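You operate a simulated robot arm through the tools that you are given. There is no shell and no other tool.

You run a simulated robot arm. Do the job below in one go: nothing can be reset, and whatever is moved stays where it is left.

## Task
Change the purple filter for the teal one and set the light panel to ev 7.
Fine: panel power key off and the hot lamp dark before you touch a filter; the purple filter goes into its own well; switch on, press the light meter key in its dock, turn the brightness dial and read again till it shows ev 7, five readings at most; leave colour dial and boost key alone.

Only the result counts: the job must be done as asked and must still hold three seconds after the hand-in. Knocking over, shifting, dropping, spilling or breaking anything else fails it.

## Robot
A 6-joint arm with a fingered hand, fixed in place. Base frame: the origin is on the floor under the middle of its stand, x ahead of it, y to its left, z up. Lengths are in mm, angles in rad, forces in N, time in s.
With the tool pointing down near the work surface it reaches from about 300 to 820 mm from the base axis. Its first joint turns from -2.897 to 2.897 rad. Payload 4 kg.
Tool frame: the origin (TCP) lies between the finger pads and is the grasp point; the fingertips stand 26 mm ahead of it; z points along the fingers, y is the line along which they close. The gripper opens to 132 mm; its body begins 73 mm behind the TCP. The gripper is a hand of 5 fingers: y runs from the thumb to the fingers, the wrist lies at [0, 0, -239] in the tool frame.
Orientation is that of the tool frame in the base frame, as a unit quaternion [w, x, y, z]. With the fingers straight down and closing along the base's y, the tool's x points along the base's -x, its y along +y and its z along -z.

## Interface
- The arm moves only by the tool drive_tool. Its argument "series" is a list of rows, each a list of 6 numbers: the shift along the base's x, y, z in mm, then the turn, a rotation vector about the base's x, y, z in rad. In form: [[dx, dy, dz, wx, wy, wz], ...]. A call has 1 to 20 rows; each row shifts and turns the commanded pose from where the row before left it. A row lasts 0.2 s, in which the tool goes at most 50 mm and 0.15 rad; a call with a longer step from one row to the next is refused whole. Where a pose cannot be reached the arm comes as near as it can. A force on the tool above 40 N (or 10 N above the force at the start of the call, whichever is more), or a blocked arm, ends the call early, and 0.2 s more pass. In this call time passes only in rows, and 0.2 s behind the last. The reply holds the time, the measured pose of the TCP, the force on the tool along the base axes, the opening and the grip force, in the units named above and with some noise, with the torque about the TCP (base axes, N m) and any sound that the robot's microphone picked up, and new pictures: "show" is both (left out), scene, wrist or none.
- Cameras (640 x 400 px; columns grow to the right, rows downward): "scene" is fixed at [48.4, 500.6, 1421.6]; the picture's right is [-0.41, -0.91, 0.00], its down [-0.61, 0.27, -0.75] and it looks along [0.69, -0.30, -0.66] (base axes); focal length 214 px, centre (320, 200). "wrist" rides on the gripper at [85, 2, -97] in the tool frame; the picture's right is [-0.02, 1.00, 0.00], its down [-0.75, -0.01, -0.66] and it looks along [-0.66, -0.01, 0.75] (tool axes); focal length 270 px, centre (320, 200). There is no depth. A picture from a camera that has moved, and an enlarged one, comes with that camera's place and axes in the base frame and with its lens.
- move_fingers(finger1, finger2, finger3, finger4, thumb_bend): sets how far each is bent, from 0 (flat) to 100 (curled in); at 30 the hand is open as for a grip, at 70 the pads meet at the TCP. One left out holds its place. A second passes; each finger stops where it meets its share of the squeeze, and holds until it gets a number again. It is the only way to open and close the hand. It gives what a move gives, with no picture; readings hold the bend of each and the force on the fingers (four entries, about 0 where the hand has none), thumb and palm.
- zoom(camera, box): a new picture of the part [left, top, right, bottom] of that camera's present view, enlarged. It takes no simulated time.
- close_job(): hands the job in; it is judged then, once.

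Places have to be worked out from the pictures, the camera data and where the tool is seen. Open the gripper and draw the arm clear of the work before you hand the job in, unless the task says otherwise.

The tools are called after "Emit:" by a JSON object that holds its "name" and its "arguments". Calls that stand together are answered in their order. drive_tool: Moves the arm, as the interface text tells. Its arguments: {"type":"object","properties":{"series":{"type":"array"},"show":{"type":"string","enum":["both","scene","wrist","none"]}},"required":["series"]} The other tools are called the same way: move_fingers (finger1, finger2, finger3, finger4, thumb_bend) moves the fingers one by one; zoom (camera, box) takes an enlarged picture of a part of a camera's view; close_job () hands the job in.

At the start:

```text
t: 0.0
position: [420.1, 195.7, 1283.8]
tcp_rot: [0.0, 0.001, 1.0, 0.0]
wrist_force: [0.3, 0.3, 0.3]
ft_torque: [-0.02, 0.0, -0.01]
grip_width: 131.7
finger_force: 0.0
shape: jaw
bend: [30.0, 30.0, 30.0, 30.0, 30.0]
finger forces: [0.0, 0.1, 0.1, 0.1, 0.0, 0.0]
```

scene: 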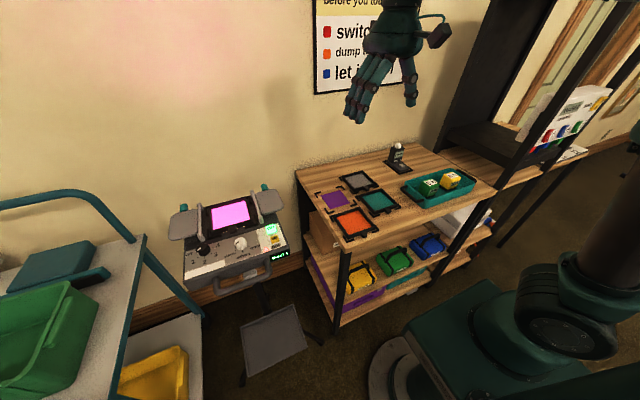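
wrist: 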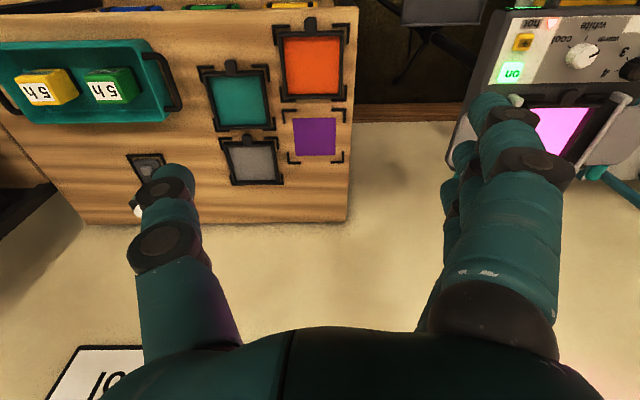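

I start by looking closely at the light panel, the filter wells, and the meter dock before any motion.

Emit:
{"name": "zoom", "arguments": {"camera": "scene", "box": [160, 170, 310, 300]}}

Emit:
{"name": "zoom", "arguments": {"camera": "scene", "box": [290, 130, 500, 260]}}

Emit:
{"name": "zoom", "arguments": {"camera": "wrist", "box": [440, 0, 640, 200]}}

Emit:
{"name": "zoom", "arguments": {"camera": "wrist", "box": [100, 0, 380, 220]}}

Emit:
{"name": "zoom", "arguments": {"camera": "scene", "box": [300, 0, 460, 130]}}

```text
3.08 times, centred on (235, 235) of scene
camera zoom: at [48.4, 500.6, 1421.6], right [-0.41, -0.91, 0.0], down [-0.61, 0.27, -0.75], along [0.69, -0.3, -0.66], focal length 660 px, centre (582, 92)
```

zoom: 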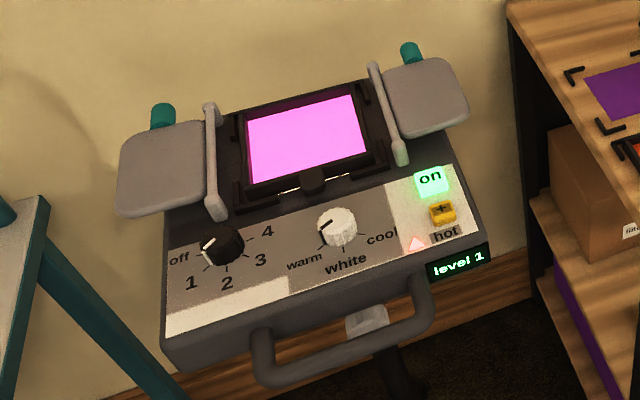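

```text
3.05 times, centred on (395, 195) of scene
camera zoom: at [48.4, 500.6, 1421.6], right [-0.41, -0.91, 0.0], down [-0.61, 0.27, -0.75], along [0.69, -0.3, -0.66], focal length 654 px, centre (91, 215)
```

zoom: 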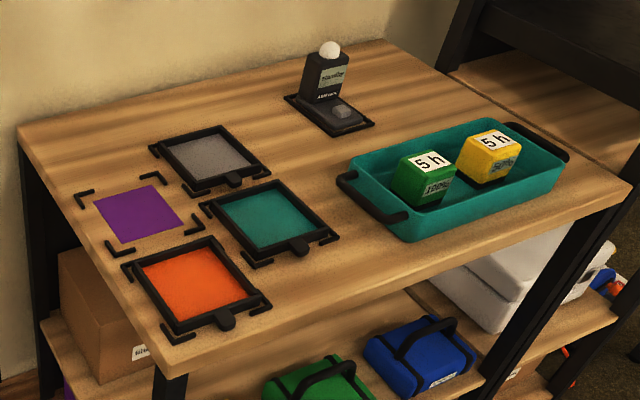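

```text
2.00 times, centred on (540, 100) of wrist
camera zoom: at [334.8, 197.1, 1381.2], right [0.02, 1.0, 0.0], down [0.75, -0.01, 0.66], along [0.66, -0.01, -0.75], focal length 541 px, centre (-120, 400)
```

zoom: 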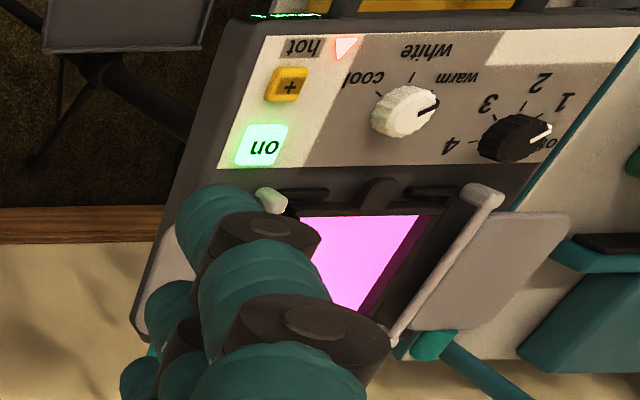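

```text
1.82 times, centred on (240, 110) of wrist
camera zoom: at [334.8, 197.1, 1381.2], right [0.02, 1.0, 0.0], down [0.75, -0.01, 0.66], along [0.66, -0.01, -0.75], focal length 491 px, centre (466, 364)
```

zoom: 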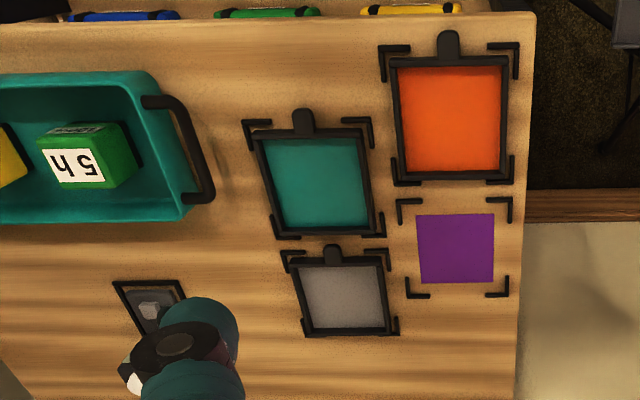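

```text
3.08 times, centred on (380, 65) of scene
camera zoom: at [48.4, 500.6, 1421.6], right [-0.41, -0.91, 0.0], down [-0.61, 0.27, -0.75], along [0.69, -0.3, -0.66], focal length 660 px, centre (135, 615)
```

zoom: 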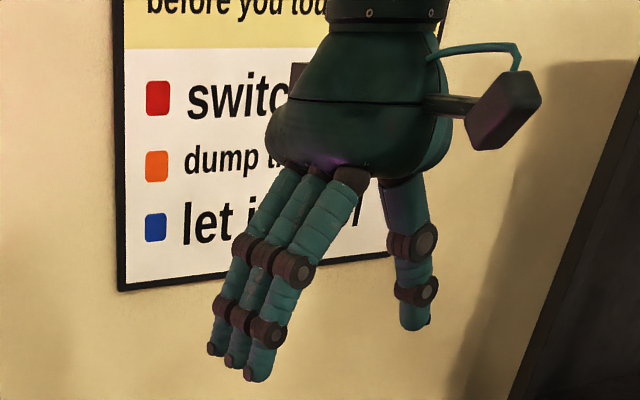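

The panel power key lies near (458, 467, 974), the brightness dial near (455, 637, 980), the table top near z 855. I move the hand over toward the panel, staying high, to get a closer view and uncover the wall poster.

Emit:
{"name": "drive_tool", "arguments": {"series": [[-2.5, 40, -10, 0, 0, 0], [-2.5, 40, -10, 0, 0, 0], [-2.5, 40, -10, 0, 0, 0], [-2.5, 40, -10, 0, 0, 0], [-2.5, 40, -10, 0, 0, 0], [-2.5, 40, -10, 0, 0, 0], [-2.5, 40, -10, 0, 0, 0], [-2.5, 40, -10, 0, 0, 0]], "show": "both"}}

```text
t: 1.8
position: [399.5, 516.0, 1205.4]
tcp_rot: [0.0, 0.0, 1.0, 0.0]
wrist_force: [0.0, -0.2, 0.7]
ft_torque: [0.0, -0.04, 0.03]
grip_width: 131.8
finger_force: 0.2
shape: jaw
bend: [30.0, 30.0, 30.0, 30.0, 30.0]
finger forces: [0.0, 0.1, 0.1, 0.0, 0.0, 0.0]
camera wrist: at [314.7, 516.8, 1300.5], right [0.02, 1.0, 0.0], down [0.75, -0.02, 0.66], along [0.66, -0.01, -0.75], focal length 270 px, centre (320, 200)
```

scene: 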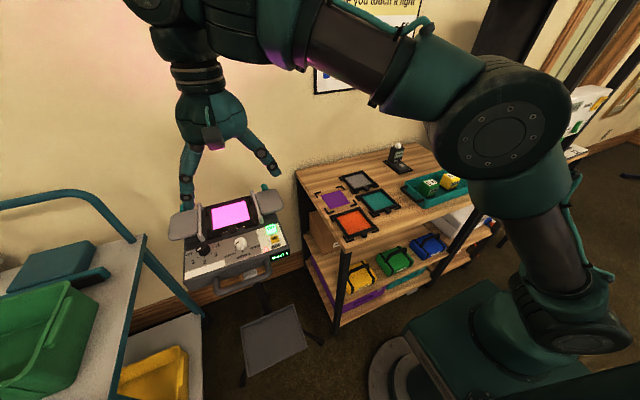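
wrist: 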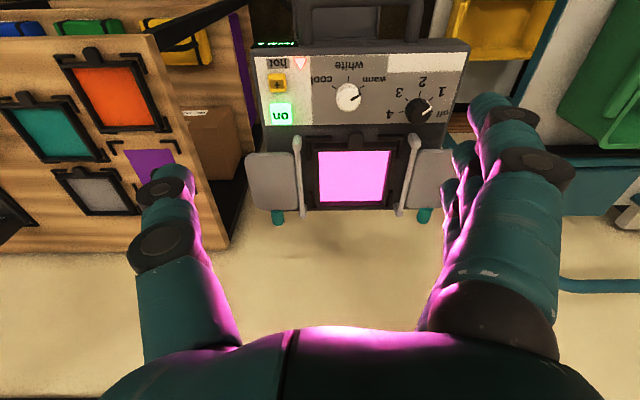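

The panel is now centred between thumb and fingers in the wrist view. I zoom into it and the poster piece that is visible.

Emit:
{"name": "zoom", "arguments": {"camera": "wrist", "box": [240, 30, 480, 230]}}

Emit:
{"name": "zoom", "arguments": {"camera": "scene", "box": [290, 0, 450, 110]}}

Emit:
{"name": "zoom", "arguments": {"camera": "scene", "box": [160, 80, 310, 300]}}

Emit:
{"name": "zoom", "arguments": {"camera": "wrist", "box": [0, 20, 220, 240]}}

```text
2.00 times, centred on (360, 130) of wrist
camera zoom: at [314.7, 516.8, 1300.5], right [0.02, 1.0, 0.0], down [0.75, -0.02, 0.66], along [0.66, -0.01, -0.75], focal length 541 px, centre (240, 340)
```

zoom: 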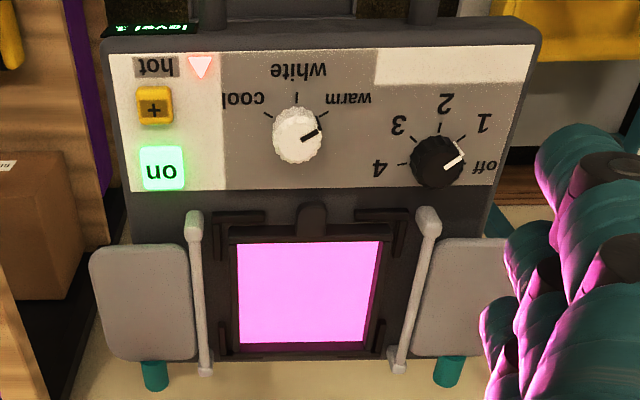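

```text
3.64 times, centred on (370, 55) of scene
camera zoom: at [48.4, 500.6, 1421.6], right [-0.41, -0.91, 0.0], down [-0.61, 0.27, -0.75], along [0.69, -0.3, -0.66], focal length 780 px, centre (138, 727)
```

zoom: 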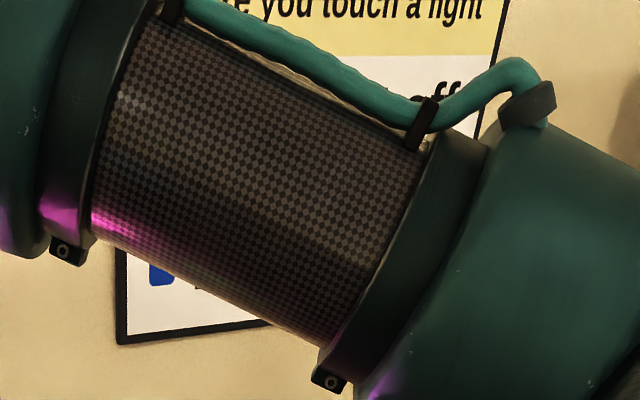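

```text
1.82 times, centred on (235, 190) of scene
camera zoom: at [48.4, 500.6, 1421.6], right [-0.41, -0.91, 0.0], down [-0.61, 0.27, -0.75], along [0.69, -0.3, -0.66], focal length 390 px, centre (474, 218)
```

zoom: 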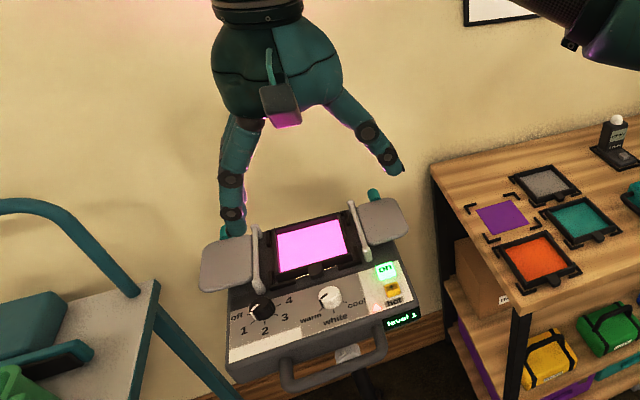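

```text
1.82 times, centred on (110, 130) of wrist
camera zoom: at [314.7, 516.8, 1300.5], right [0.02, 1.0, 0.0], down [0.75, -0.02, 0.66], along [0.66, -0.01, -0.75], focal length 491 px, centre (702, 327)
```

zoom: 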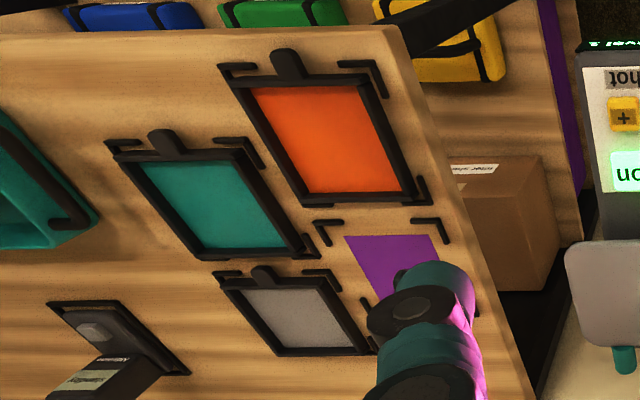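

The dial points at level 1, lamp "hot" is lit and the key shows "on". I test the finger layout up here, well clear of everything: finger 1 to 60 while the other fingers curl.

Emit:
{"name": "move_fingers", "arguments": {"finger1": 60, "finger2": 100, "finger3": 100, "finger4": 100, "thumb_bend": 30}}

Emit:
{"name": "zoom", "arguments": {"camera": "wrist", "box": [0, 0, 640, 400]}}

Emit:
{"name": "zoom", "arguments": {"camera": "scene", "box": [150, 60, 310, 220]}}

```text
t: 2.8
position: [400.7, 515.3, 1205.1]
tcp_rot: [0.0, 0.001, 1.0, 0.0]
wrist_force: [0.4, 0.2, 1.2]
ft_torque: [-0.01, 0.01, 0.05]
grip_width: 91.3
finger_force: 0.0
shape: fingers
bend: [60.0, 100.0, 100.0, 100.0, 30.0]
finger forces: [0.0, 0.0, 0.0, 0.0, 0.0, 0.1]
```

```text
1.00 times, centred on (320, 200) of wrist (not enlarged: the box is as wide or as high as the picture)
camera zoom: at [314.8, 516.8, 1300.1], right [0.02, 1.0, 0.0], down [0.75, -0.01, 0.66], along [0.66, -0.01, -0.75], focal length 270 px, centre (320, 200)
```

zoom: 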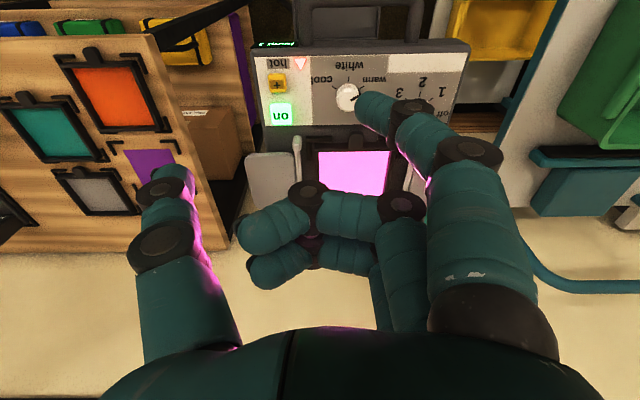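

```text
2.50 times, centred on (230, 140) of scene
camera zoom: at [48.4, 500.6, 1421.6], right [-0.41, -0.91, 0.0], down [-0.61, 0.27, -0.75], along [0.69, -0.3, -0.66], focal length 536 px, centre (545, 350)
```

zoom: 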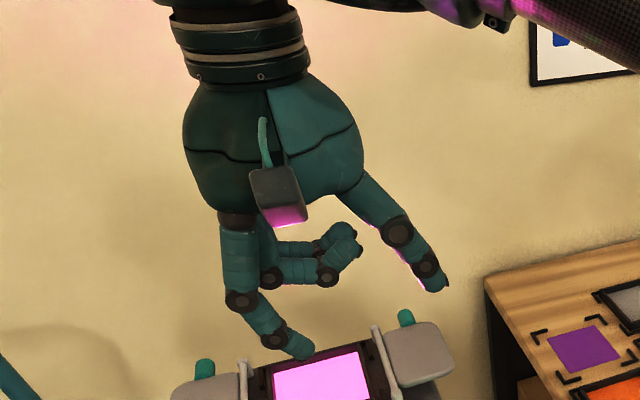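

Finger 1 is the finger nearest the camera (tool +x), with its tip about (−37, +26, −25) from the TCP in base axes; the others curl well above it. The "on" key is about (455, 468, 978), so I bring finger 1 above it with the TCP near (492, 442, 1060).

Emit:
{"name": "drive_tool", "arguments": {"series": [[18, -15, -29, 0, 0, 0], [18, -15, -29, 0, 0, 0], [18, -15, -29, 0, 0, 0], [18, -14, -29, 0, 0, 0], [18, -14, -29, 0, 0, 0]], "show": "both"}}

Emit:
{"name": "zoom", "arguments": {"camera": "scene", "box": [160, 130, 320, 290]}}

Emit:
{"name": "zoom", "arguments": {"camera": "scene", "box": [290, 0, 450, 110]}}

```text
t: 4.0
position: [489.9, 441.6, 1060.7]
tcp_rot: [0.001, -0.002, 1.0, 0.001]
wrist_force: [-0.1, -0.1, 0.7]
ft_torque: [0.02, 0.01, 0.0]
grip_width: 91.2
finger_force: 0.3
shape: fingers
bend: [60.0, 100.0, 100.0, 100.0, 30.0]
finger forces: [0.0, 0.1, 0.1, 0.0, 0.1, 0.1]
camera wrist: at [405.2, 443.6, 1155.6], right [0.02, 1.0, 0.0], down [0.75, -0.01, 0.66], along [0.66, -0.01, -0.75], focal length 270 px, centre (320, 200)
```

scene: 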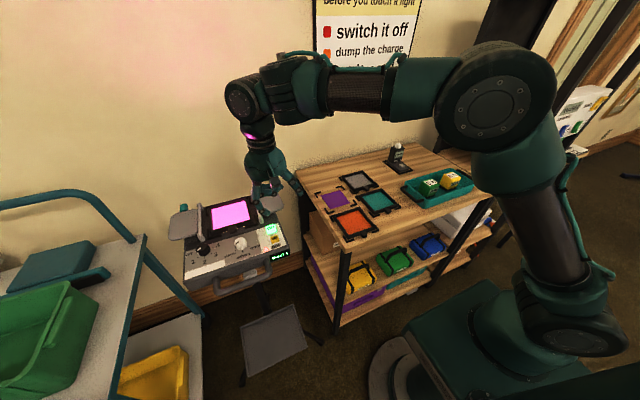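
wrist: 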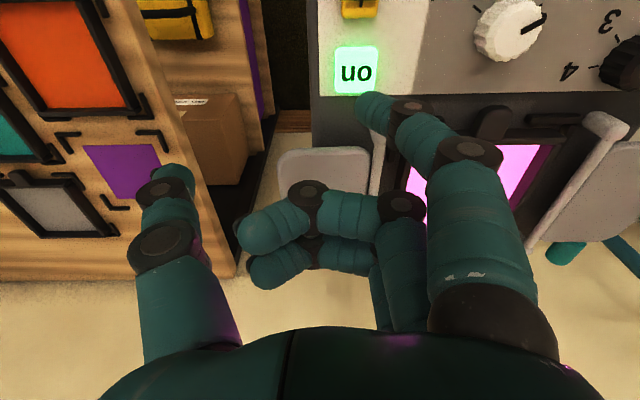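

```text
2.50 times, centred on (240, 210) of scene
camera zoom: at [48.4, 500.6, 1421.6], right [-0.41, -0.91, 0.0], down [-0.61, 0.27, -0.75], along [0.69, -0.3, -0.66], focal length 536 px, centre (520, 175)
```

zoom: 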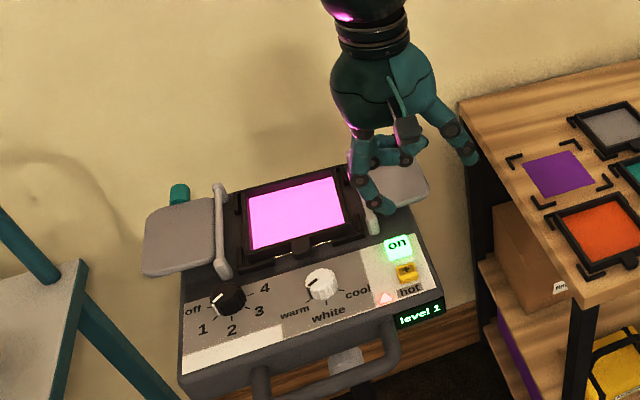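

```text
3.64 times, centred on (370, 55) of scene
camera zoom: at [48.4, 500.6, 1421.6], right [-0.41, -0.91, 0.0], down [-0.61, 0.27, -0.75], along [0.69, -0.3, -0.66], focal length 780 px, centre (138, 727)
```

zoom: 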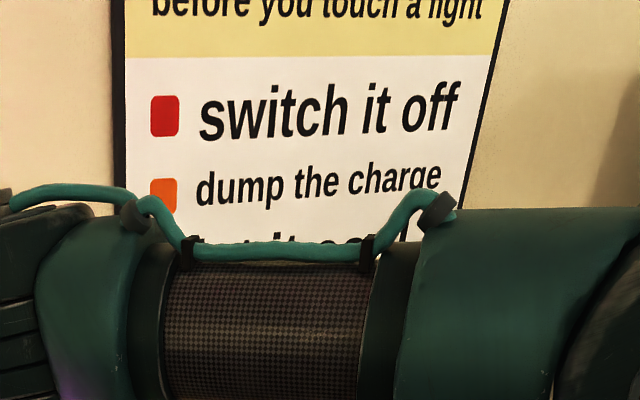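

The fingertip is near (454, 468, 1036), right above the key, and the rest of the hand clears the rails. I descend 42 mm and check.

Emit:
{"name": "drive_tool", "arguments": {"series": [[0, 0, -14, 0, 0, 0], [0, 0, -14, 0, 0, 0], [0, 0, -14, 0, 0, 0]], "show": "both"}}

Emit:
{"name": "zoom", "arguments": {"camera": "scene", "box": [220, 170, 300, 270]}}

Emit:
{"name": "zoom", "arguments": {"camera": "wrist", "box": [280, 0, 480, 160]}}

```text
t: 4.8
position: [489.2, 443.3, 1019.2]
tcp_rot: [0.001, 0.001, 1.0, 0.0]
wrist_force: [-0.4, -0.8, 0.3]
ft_torque: [-0.01, -0.01, 0.0]
grip_width: 91.6
finger_force: 0.1
shape: fingers
bend: [60.0, 100.0, 100.0, 100.0, 30.0]
finger forces: [0.0, 0.0, 0.1, 0.1, 0.0, 0.0]
camera wrist: at [404.3, 444.5, 1114.0], right [0.02, 1.0, 0.0], down [0.75, -0.01, 0.66], along [0.66, -0.01, -0.75], focal length 270 px, centre (320, 200)
```

scene: 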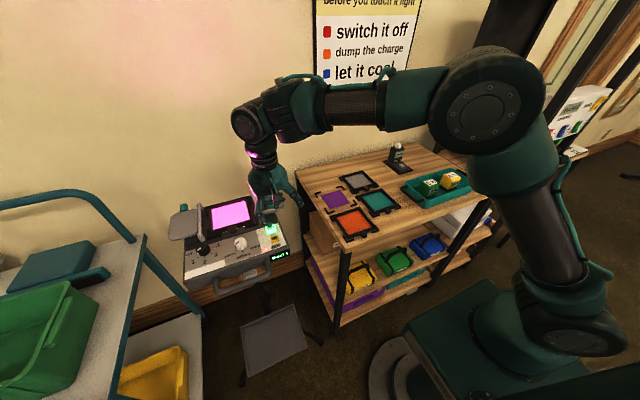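
wrist: 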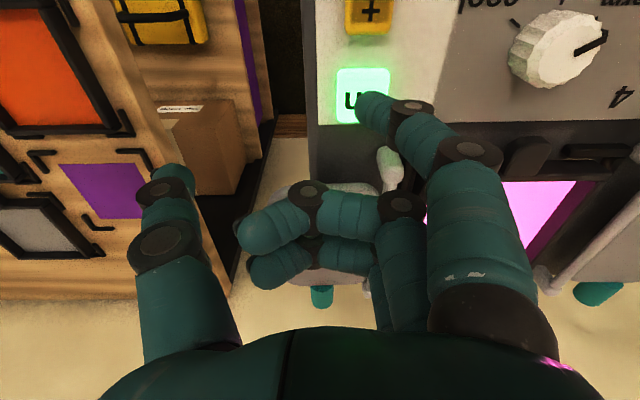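

```text
4.00 times, centred on (260, 220) of scene
camera zoom: at [48.4, 500.6, 1421.6], right [-0.41, -0.91, 0.0], down [-0.61, 0.27, -0.75], along [0.69, -0.3, -0.66], focal length 858 px, centre (560, 120)
```

zoom: 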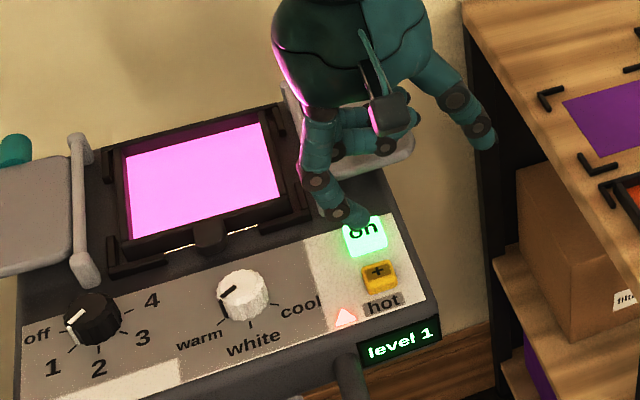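

```text
2.50 times, centred on (380, 80) of wrist
camera zoom: at [404.3, 444.5, 1114.0], right [0.02, 1.0, 0.0], down [0.75, -0.01, 0.66], along [0.66, -0.01, -0.75], focal length 676 px, centre (170, 500)
```

zoom: 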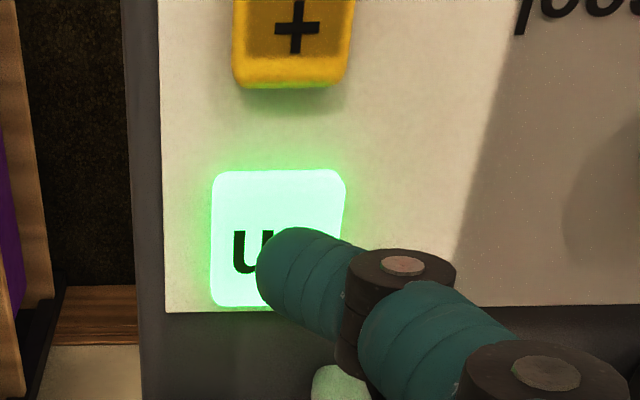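

The fingertip is lined up with the key, roughly 15 mm above it. I ease down in small steps, nudging 2 mm toward −y.

Emit:
{"name": "drive_tool", "arguments": {"series": [[0, -2, -4, 0, 0, 0], [0, 0, -4, 0, 0, 0], [0, 0, -3, 0, 0, 0]], "show": "wrist"}}

Emit:
{"name": "zoom", "arguments": {"camera": "scene", "box": [220, 170, 300, 270]}}

```text
t: 5.6
position: [489.2, 440.2, 1009.0]
tcp_rot: [0.0, 0.0, 1.0, -0.001]
wrist_force: [0.5, 0.8, 0.9]
ft_torque: [0.07, 0.08, 0.0]
grip_width: 91.3
finger_force: 1.8
shape: fingers
bend: [60.0, 100.0, 100.0, 100.0, 30.0]
finger forces: [2.2, 0.1, 0.0, 0.1, 0.0, 0.0]
heard: click
camera wrist: at [404.5, 442.3, 1103.5], right [0.02, 1.0, 0.0], down [0.75, -0.01, 0.66], along [0.66, -0.01, -0.75], focal length 270 px, centre (320, 200)
```

wrist: 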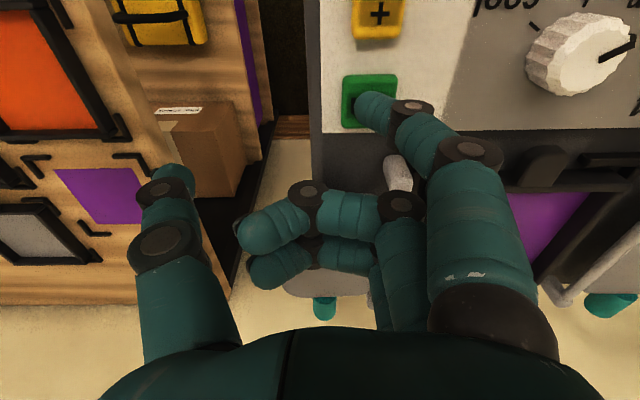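

```text
4.00 times, centred on (260, 220) of scene
camera zoom: at [48.4, 500.6, 1421.6], right [-0.41, -0.91, 0.0], down [-0.61, 0.27, -0.75], along [0.69, -0.3, -0.66], focal length 858 px, centre (560, 120)
```

zoom: 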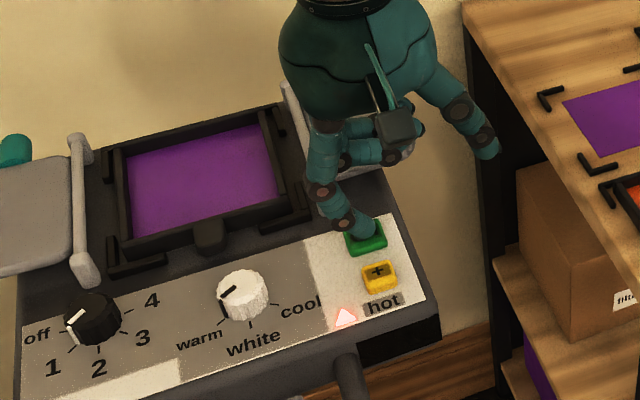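

The key clicked: panel and display are dark, the key is unlit, but the hot lamp is still glowing. I lift straight off and then move back and over, staying high, to look at the filter tab while the lamp cools.

Emit:
{"name": "drive_tool", "arguments": {"series": [[0, 0, 10, 0, 0, 0], [0, 0, 25, 0, 0, 0], [0, 0, 35, 0, 0, 0], [-15, 20, 25, 0, 0, 0], [-15, 35, 10, 0, 0, 0], [-15, 35, 0, 0, 0, 0], [-15, 30, 0, 0, 0, 0]], "show": "both"}}

Emit:
{"name": "move_fingers", "arguments": {"finger1": 30, "finger2": 30, "finger3": 30, "finger4": 30, "thumb_bend": 30}}

Emit:
{"name": "zoom", "arguments": {"camera": "wrist", "box": [180, 0, 480, 200]}}

Emit:
{"name": "zoom", "arguments": {"camera": "scene", "box": [170, 170, 300, 290]}}

```text
t: 7.2
position: [428.7, 559.6, 1113.5]
tcp_rot: [0.001, 0.001, 1.0, 0.0]
wrist_force: [0.3, -0.6, -0.1]
ft_torque: [0.05, 0.01, -0.02]
grip_width: 91.2
finger_force: 0.1
shape: fingers
bend: [60.0, 100.0, 100.0, 100.0, 30.0]
finger forces: [0.0, 0.0, 0.0, 0.0, 0.0, 0.0]
camera wrist: at [344.5, 561.6, 1208.1], right [0.02, 1.0, 0.0], down [0.75, -0.02, 0.66], along [0.66, -0.01, -0.75], focal length 270 px, centre (320, 200)
```

scene: 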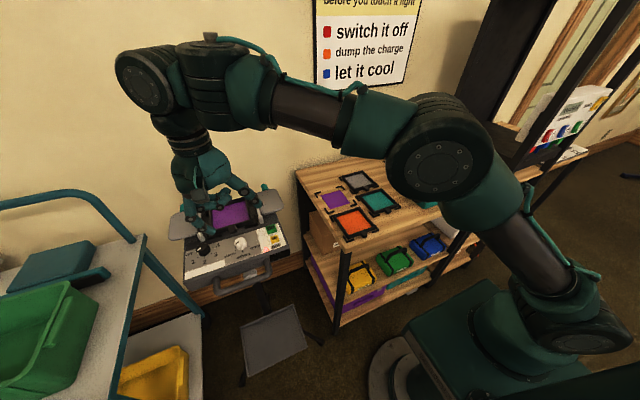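
wrist: 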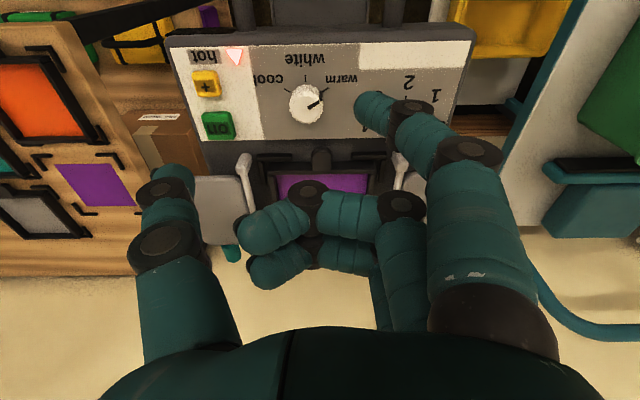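

```text
t: 8.2
position: [427.8, 559.7, 1113.1]
tcp_rot: [0.001, 0.0, 1.0, 0.0]
wrist_force: [-0.2, 0.4, 0.2]
ft_torque: [0.02, -0.02, 0.03]
grip_width: 138.9
finger_force: 0.1
shape: fingers
bend: [30.0, 30.0, 30.0, 30.0, 30.0]
finger forces: [0.1, 0.0, 0.0, 0.0, 0.0, 0.0]
```

```text
2.00 times, centred on (330, 100) of wrist
camera zoom: at [344.2, 561.5, 1208.0], right [0.02, 1.0, 0.0], down [0.75, -0.01, 0.66], along [0.66, -0.01, -0.75], focal length 541 px, centre (300, 400)
```

zoom: 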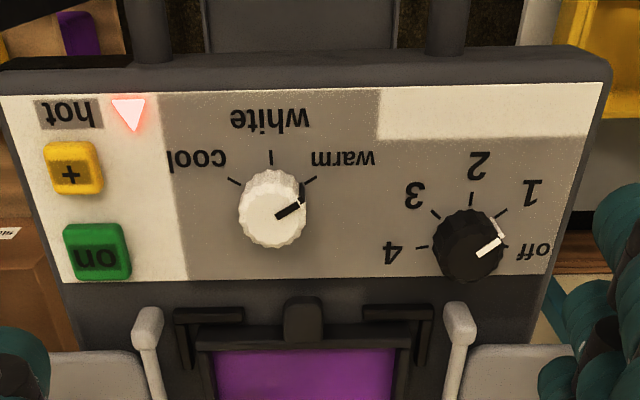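

```text
3.33 times, centred on (235, 230) of scene
camera zoom: at [48.4, 500.6, 1421.6], right [-0.41, -0.91, 0.0], down [-0.61, 0.27, -0.75], along [0.69, -0.3, -0.66], focal length 715 px, centre (603, 100)
```

zoom: 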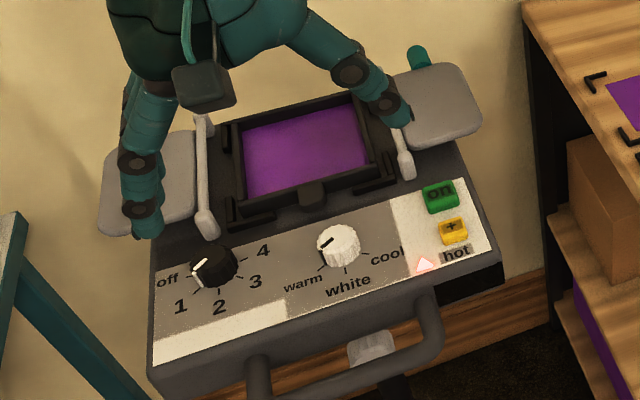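

The hot lamp still glows. I move lower (tips still above the rails) so the tab of the purple filter sits in the middle of the wrist view.

Emit:
{"name": "drive_tool", "arguments": {"series": [[9, 0, -16, 0, 0, 0], [9, 0, -16, 0, 0, 0], [9, 0, -16, 0, 0, 0]], "show": "both"}}

Emit:
{"name": "zoom", "arguments": {"camera": "wrist", "box": [210, 100, 430, 300]}}

Emit:
{"name": "zoom", "arguments": {"camera": "wrist", "box": [260, 110, 380, 200]}}

Emit:
{"name": "zoom", "arguments": {"camera": "scene", "box": [190, 180, 280, 260]}}

```text
t: 9.0
position: [456.1, 560.9, 1065.8]
tcp_rot: [0.0, -0.001, 1.0, 0.0]
wrist_force: [0.3, 0.4, 0.0]
ft_torque: [0.01, 0.05, -0.01]
grip_width: 138.8
finger_force: 0.0
shape: fingers
bend: [30.0, 30.0, 30.0, 30.0, 30.0]
finger forces: [0.0, 0.0, 0.0, 0.0, 0.1, 0.1]
camera wrist: at [371.2, 562.1, 1160.3], right [0.02, 1.0, 0.0], down [0.75, -0.01, 0.66], along [0.66, -0.01, -0.75], focal length 270 px, centre (320, 200)
```

scene: 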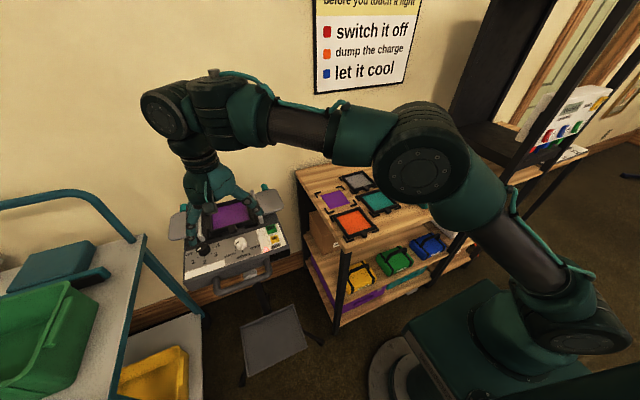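
wrist: 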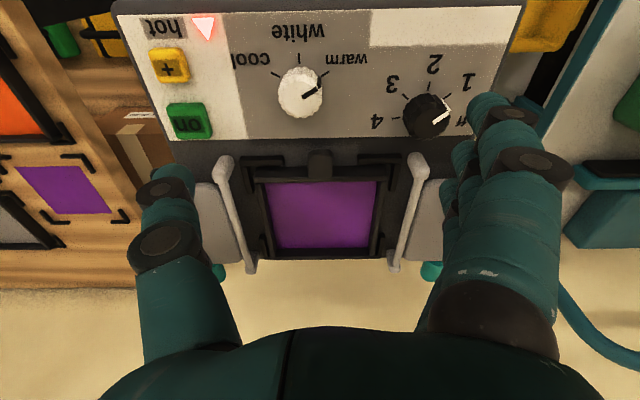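

```text
2.00 times, centred on (320, 200) of wrist
camera zoom: at [371.2, 562.1, 1160.3], right [0.02, 1.0, 0.0], down [0.75, -0.01, 0.66], along [0.66, -0.01, -0.75], focal length 541 px, centre (320, 200)
```

zoom: 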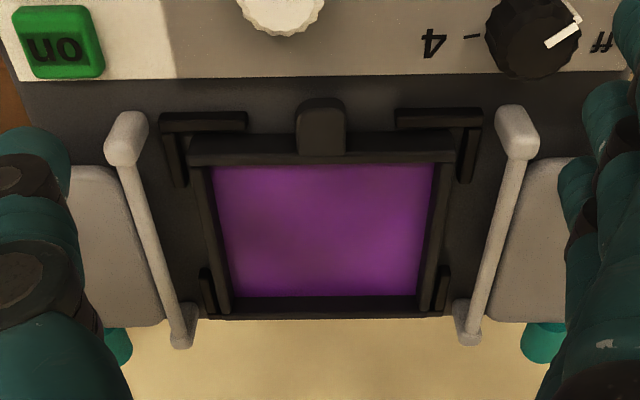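

```text
4.44 times, centred on (320, 155) of wrist
camera zoom: at [371.2, 562.1, 1160.3], right [0.02, 1.0, 0.0], down [0.75, -0.01, 0.66], along [0.66, -0.01, -0.75], focal length 1201 px, centre (320, 400)
```

zoom: 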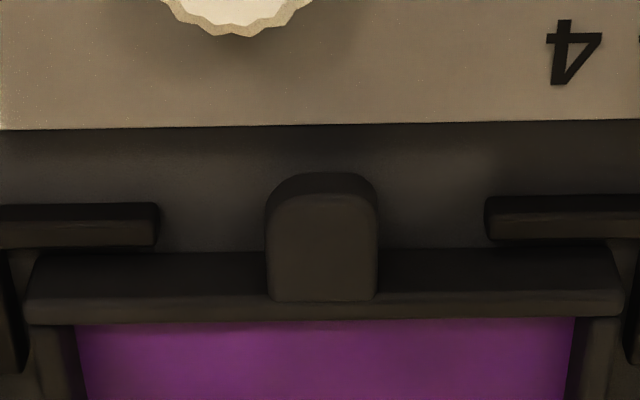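

```text
5.00 times, centred on (235, 220) of scene
camera zoom: at [48.4, 500.6, 1421.6], right [-0.41, -0.91, 0.0], down [-0.61, 0.27, -0.75], along [0.69, -0.3, -0.66], focal length 1072 px, centre (745, 100)
```

zoom: 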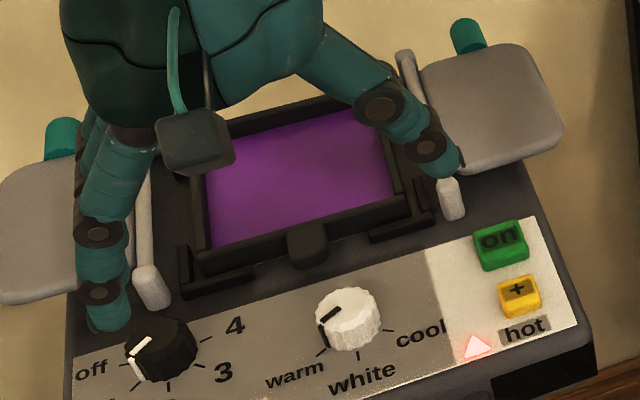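

The tab is a tongue about 19 mm wide on the frame's front bar, between two bracket arms; the rails leave no room to grip the frame's sides. I zoom further in from both cameras to measure its height and position.

Emit:
{"name": "zoom", "arguments": {"camera": "scene", "box": [214, 208, 254, 234]}}

Emit:
{"name": "zoom", "arguments": {"camera": "wrist", "box": [288, 138, 352, 178]}}

Emit:
{"name": "zoom", "arguments": {"camera": "scene", "box": [325, 160, 405, 245]}}

Emit:
{"name": "zoom", "arguments": {"camera": "wrist", "box": [120, 0, 260, 100]}}

```text
15.38 times, centred on (234, 221) of scene
camera zoom: at [48.4, 500.6, 1421.6], right [-0.41, -0.91, 0.0], down [-0.61, 0.27, -0.75], along [0.69, -0.3, -0.66], focal length 3300 px, centre (1643, -123)
```

zoom: 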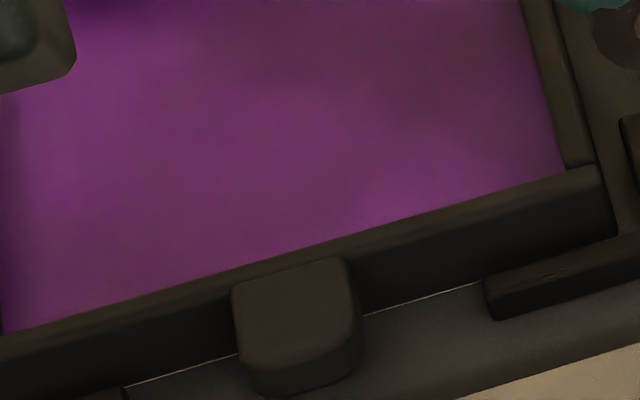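

```text
10.00 times, centred on (320, 158) of wrist
camera zoom: at [371.2, 562.1, 1160.3], right [0.02, 1.0, 0.0], down [0.75, -0.01, 0.66], along [0.66, -0.01, -0.75], focal length 2703 px, centre (320, 620)
```

zoom: 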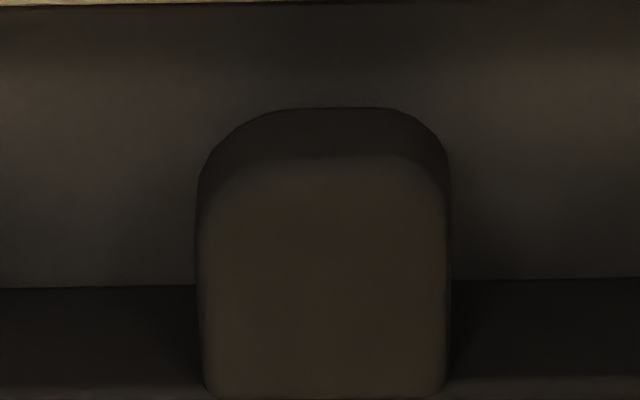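

```text
4.71 times, centred on (365, 202) of scene
camera zoom: at [48.4, 500.6, 1421.6], right [-0.41, -0.91, 0.0], down [-0.61, 0.27, -0.75], along [0.69, -0.3, -0.66], focal length 1009 px, centre (108, 188)
```

zoom: 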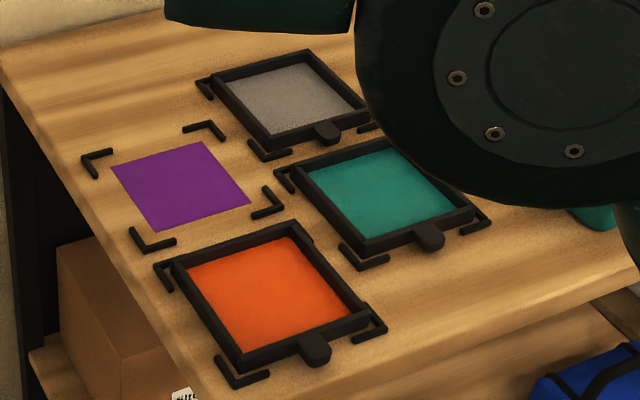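

```text
4.00 times, centred on (190, 50) of wrist
camera zoom: at [371.2, 562.1, 1160.3], right [0.02, 1.0, 0.0], down [0.75, -0.01, 0.66], along [0.66, -0.01, -0.75], focal length 1081 px, centre (840, 800)
```

zoom: 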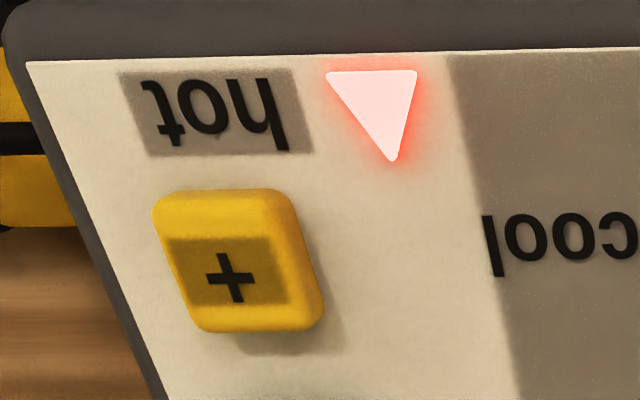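

The lamp is still hot. While it cools I lift to a safe height and try the intended pinch (finger 3 against thumb, others curled) in free air to measure where the tips go.

Emit:
{"name": "drive_tool", "arguments": {"series": [[0, 0, 30, 0, 0, 0], [0, 0, 30, 0, 0, 0]], "show": "none"}}

Emit:
{"name": "move_fingers", "arguments": {"finger1": 100, "finger2": 100, "finger3": 55, "finger4": 100, "thumb_bend": 55}}

Emit:
{"name": "zoom", "arguments": {"camera": "wrist", "box": [0, 0, 640, 400]}}

Emit:
{"name": "zoom", "arguments": {"camera": "scene", "box": [150, 130, 300, 280]}}

```text
t: 9.6
position: [456.1, 561.6, 1125.7]
tcp_rot: [0.0, 0.0, 1.0, 0.0]
wrist_force: [0.8, 0.7, 0.6]
ft_torque: [0.01, -0.01, 0.03]
grip_width: 139.0
finger_force: 0.1
shape: fingers
bend: [30.0, 30.0, 30.0, 30.0, 30.0]
finger forces: [0.0, 0.0, 0.0, 0.1, 0.0, 0.0]
```

```text
t: 10.6
position: [456.0, 560.6, 1125.3]
tcp_rot: [0.0, 0.0, 1.0, -0.001]
wrist_force: [0.2, -0.1, -0.3]
ft_torque: [0.03, -0.04, -0.01]
grip_width: 50.1
finger_force: 0.2
shape: fingers
bend: [100.0, 100.0, 55.0, 100.0, 55.0]
finger forces: [0.0, 0.1, 0.0, 0.0, 0.0, 0.0]
```

```text
1.00 times, centred on (320, 200) of wrist (not enlarged: the box is as wide or as high as the picture)
camera zoom: at [371.0, 562.6, 1220.5], right [0.02, 1.0, 0.0], down [0.75, -0.01, 0.66], along [0.66, -0.01, -0.75], focal length 270 px, centre (320, 200)
```

zoom: 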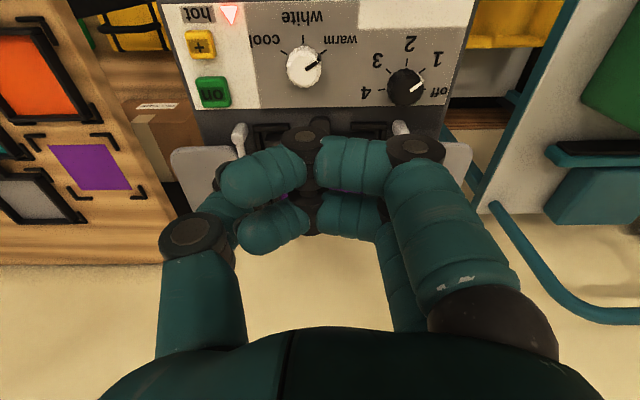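

```text
2.67 times, centred on (225, 205) of scene
camera zoom: at [48.4, 500.6, 1421.6], right [-0.41, -0.91, 0.0], down [-0.61, 0.27, -0.75], along [0.69, -0.3, -0.66], focal length 572 px, centre (573, 187)
```

zoom: 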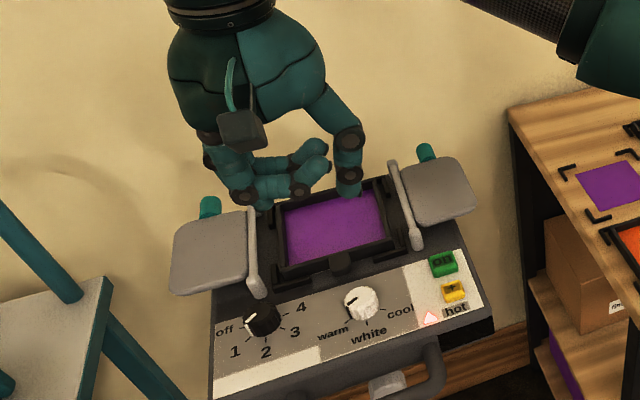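

Fingers 1–2 curled block the wrist view of that pinch. I try finger 1 and the thumb at 64 with the others curled to see the tip shapes and inclination.

Emit:
{"name": "move_fingers", "arguments": {"finger1": 64, "finger2": 30, "finger3": 64, "finger4": 30, "thumb_bend": 64}}

Emit:
{"name": "zoom", "arguments": {"camera": "wrist", "box": [120, 40, 560, 320]}}

Emit:
{"name": "zoom", "arguments": {"camera": "scene", "box": [180, 130, 280, 210]}}

```text
t: 11.6
position: [456.2, 560.3, 1125.2]
tcp_rot: [0.0, 0.0, 1.0, 0.0]
wrist_force: [0.8, 0.5, 0.0]
ft_torque: [0.0, 0.03, 0.0]
grip_width: 35.8
finger_force: 0.0
shape: fingers
bend: [64.0, 30.0, 64.0, 30.0, 64.0]
finger forces: [0.1, 0.0, 0.0, 0.0, 0.0, 0.0]
```

```text
1.43 times, centred on (340, 180) of wrist
camera zoom: at [371.0, 562.6, 1220.5], right [0.02, 1.0, 0.0], down [0.75, -0.01, 0.66], along [0.66, -0.01, -0.75], focal length 386 px, centre (291, 229)
```

zoom: 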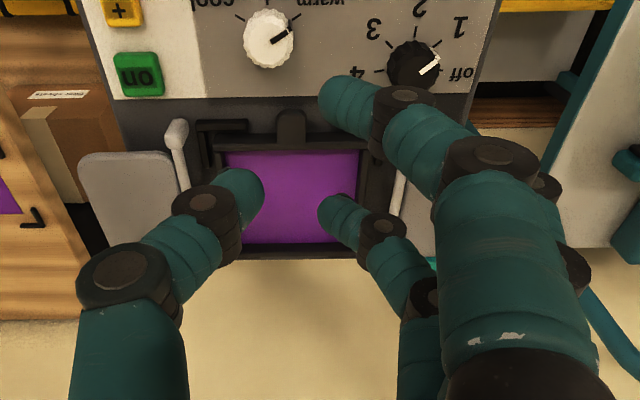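

```text
5.00 times, centred on (230, 170) of scene
camera zoom: at [48.4, 500.6, 1421.6], right [-0.41, -0.91, 0.0], down [-0.61, 0.27, -0.75], along [0.69, -0.3, -0.66], focal length 1072 px, centre (770, 350)
```

zoom: 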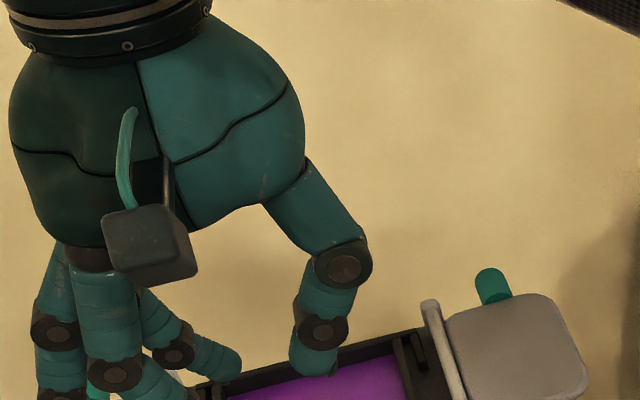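

The tips come together pointing inward; finger 3 sits at tool x ≈ −12 and the thumb near 0, so a yaw of about 20° will make them oppose squarely on the tab. I zoom in to measure the tip gap and check the hot lamp.

Emit:
{"name": "zoom", "arguments": {"camera": "wrist", "box": [250, 120, 410, 220]}}

Emit:
{"name": "zoom", "arguments": {"camera": "wrist", "box": [160, 0, 340, 120]}}

Emit:
{"name": "zoom", "arguments": {"camera": "scene", "box": [195, 185, 255, 225]}}

```text
4.00 times, centred on (330, 170) of wrist
camera zoom: at [371.0, 562.6, 1220.5], right [0.02, 1.0, 0.0], down [0.75, -0.01, 0.66], along [0.66, -0.01, -0.75], focal length 1081 px, centre (280, 320)
```

zoom: 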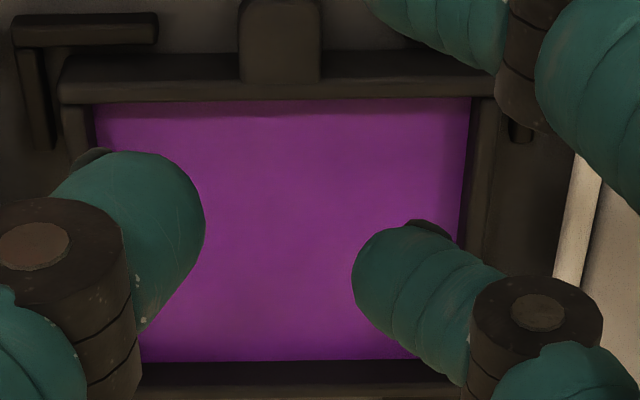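

```text
3.33 times, centred on (250, 60) of wrist
camera zoom: at [371.0, 562.6, 1220.5], right [0.02, 1.0, 0.0], down [0.75, -0.01, 0.66], along [0.66, -0.01, -0.75], focal length 901 px, centre (553, 667)
```

zoom: 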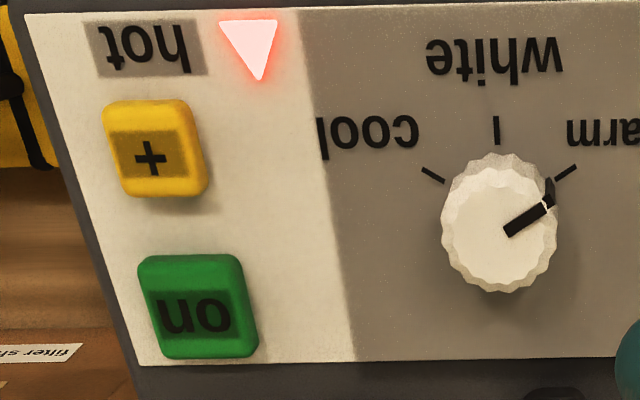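

```text
10.00 times, centred on (225, 205) of scene
camera zoom: at [48.4, 500.6, 1421.6], right [-0.41, -0.91, 0.0], down [-0.61, 0.27, -0.75], along [0.69, -0.3, -0.66], focal length 2145 px, centre (1270, 150)
```

zoom: 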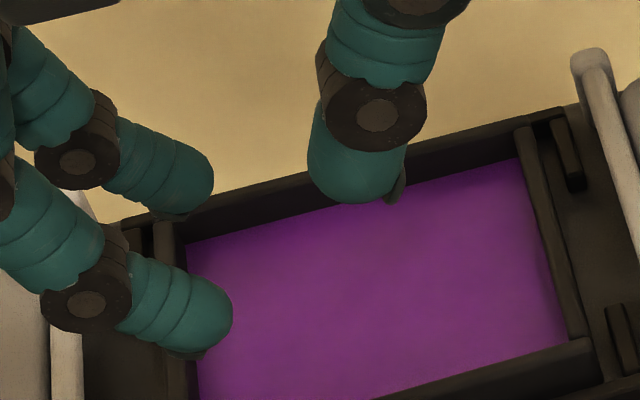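

The triangulated bar top is at z≈984 (X≈500–507), the tab floats at z≈977–984 from x≈479, y centre ≈560.3, panel surface ≈971. The hot lamp is still on, so I meanwhile yaw the hand +20° and hover the pinch point over the tab at a safe height.

Emit:
{"name": "drive_tool", "arguments": {"series": [[9.5, -0.7, -15, 0, 0, 0.1163], [9.5, -0.7, -15, 0, 0, 0.1163], [9.4, -0.6, -15, 0, 0, 0.1164], [0, 0, -10, 0, 0, 0], [0, 0, 0, 0, 0, 0]], "show": "both"}}

Emit:
{"name": "zoom", "arguments": {"camera": "wrist", "box": [220, 100, 420, 225]}}

Emit:
{"name": "zoom", "arguments": {"camera": "scene", "box": [180, 170, 280, 250]}}

```text
t: 12.8
position: [485.7, 557.7, 1070.3]
tcp_rot: [0.0, -0.174, 0.985, 0.0]
wrist_force: [0.1, -0.7, 0.9]
ft_torque: [0.02, -0.03, 0.04]
grip_width: 35.4
finger_force: 0.1
shape: fingers
bend: [64.0, 30.0, 64.0, 30.0, 64.0]
finger forces: [0.0, 0.0, 0.0, 0.0, 0.1, 0.1]
camera wrist: at [404.5, 531.1, 1165.1], right [-0.32, 0.95, 0.0], down [0.71, 0.24, 0.66], along [0.62, 0.21, -0.75], focal length 270 px, centre (320, 200)
```

scene: 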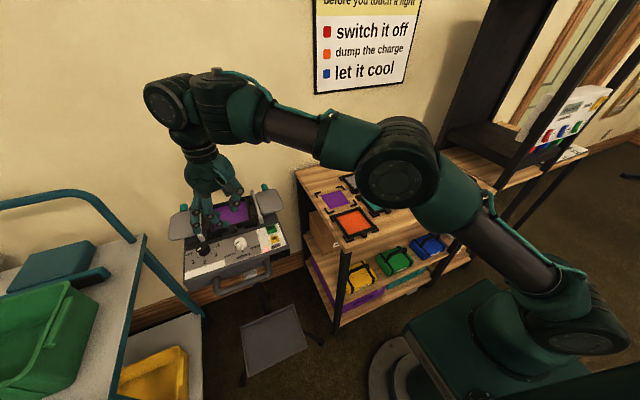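
wrist: 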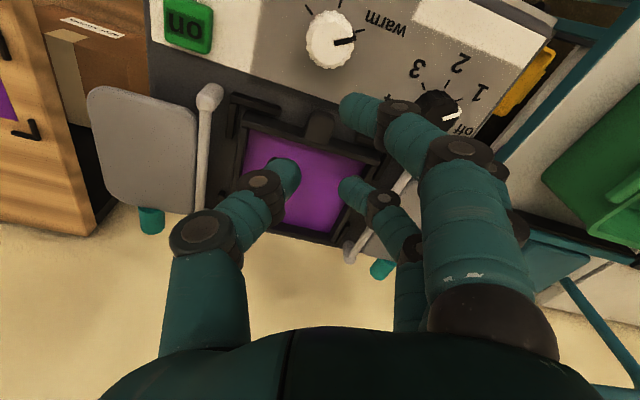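

```text
3.20 times, centred on (320, 162) of wrist
camera zoom: at [404.5, 531.1, 1165.1], right [-0.32, 0.95, 0.0], down [0.71, 0.24, 0.66], along [0.62, 0.21, -0.75], focal length 865 px, centre (320, 320)
```

zoom: 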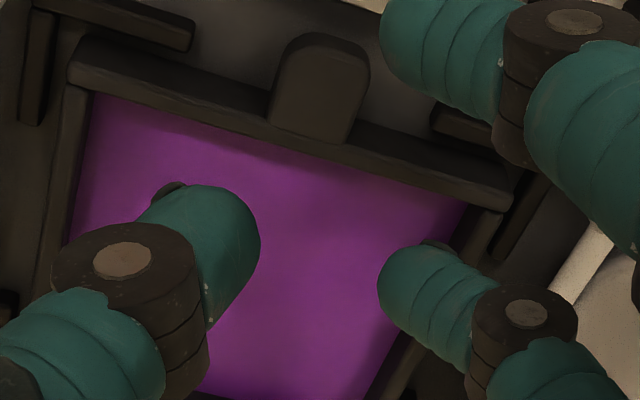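

```text
5.00 times, centred on (230, 210) of scene
camera zoom: at [48.4, 500.6, 1421.6], right [-0.41, -0.91, 0.0], down [-0.61, 0.27, -0.75], along [0.69, -0.3, -0.66], focal length 1072 px, centre (770, 150)
```

zoom: 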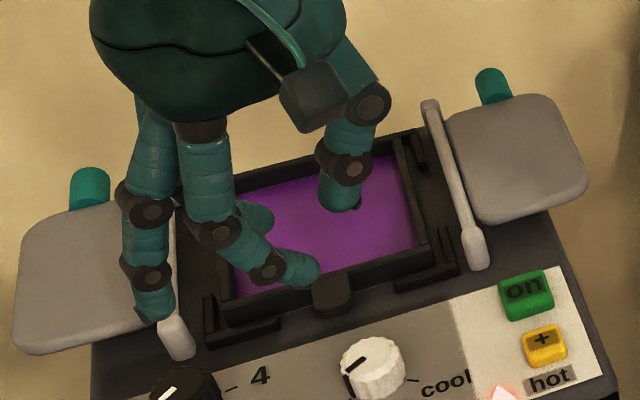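

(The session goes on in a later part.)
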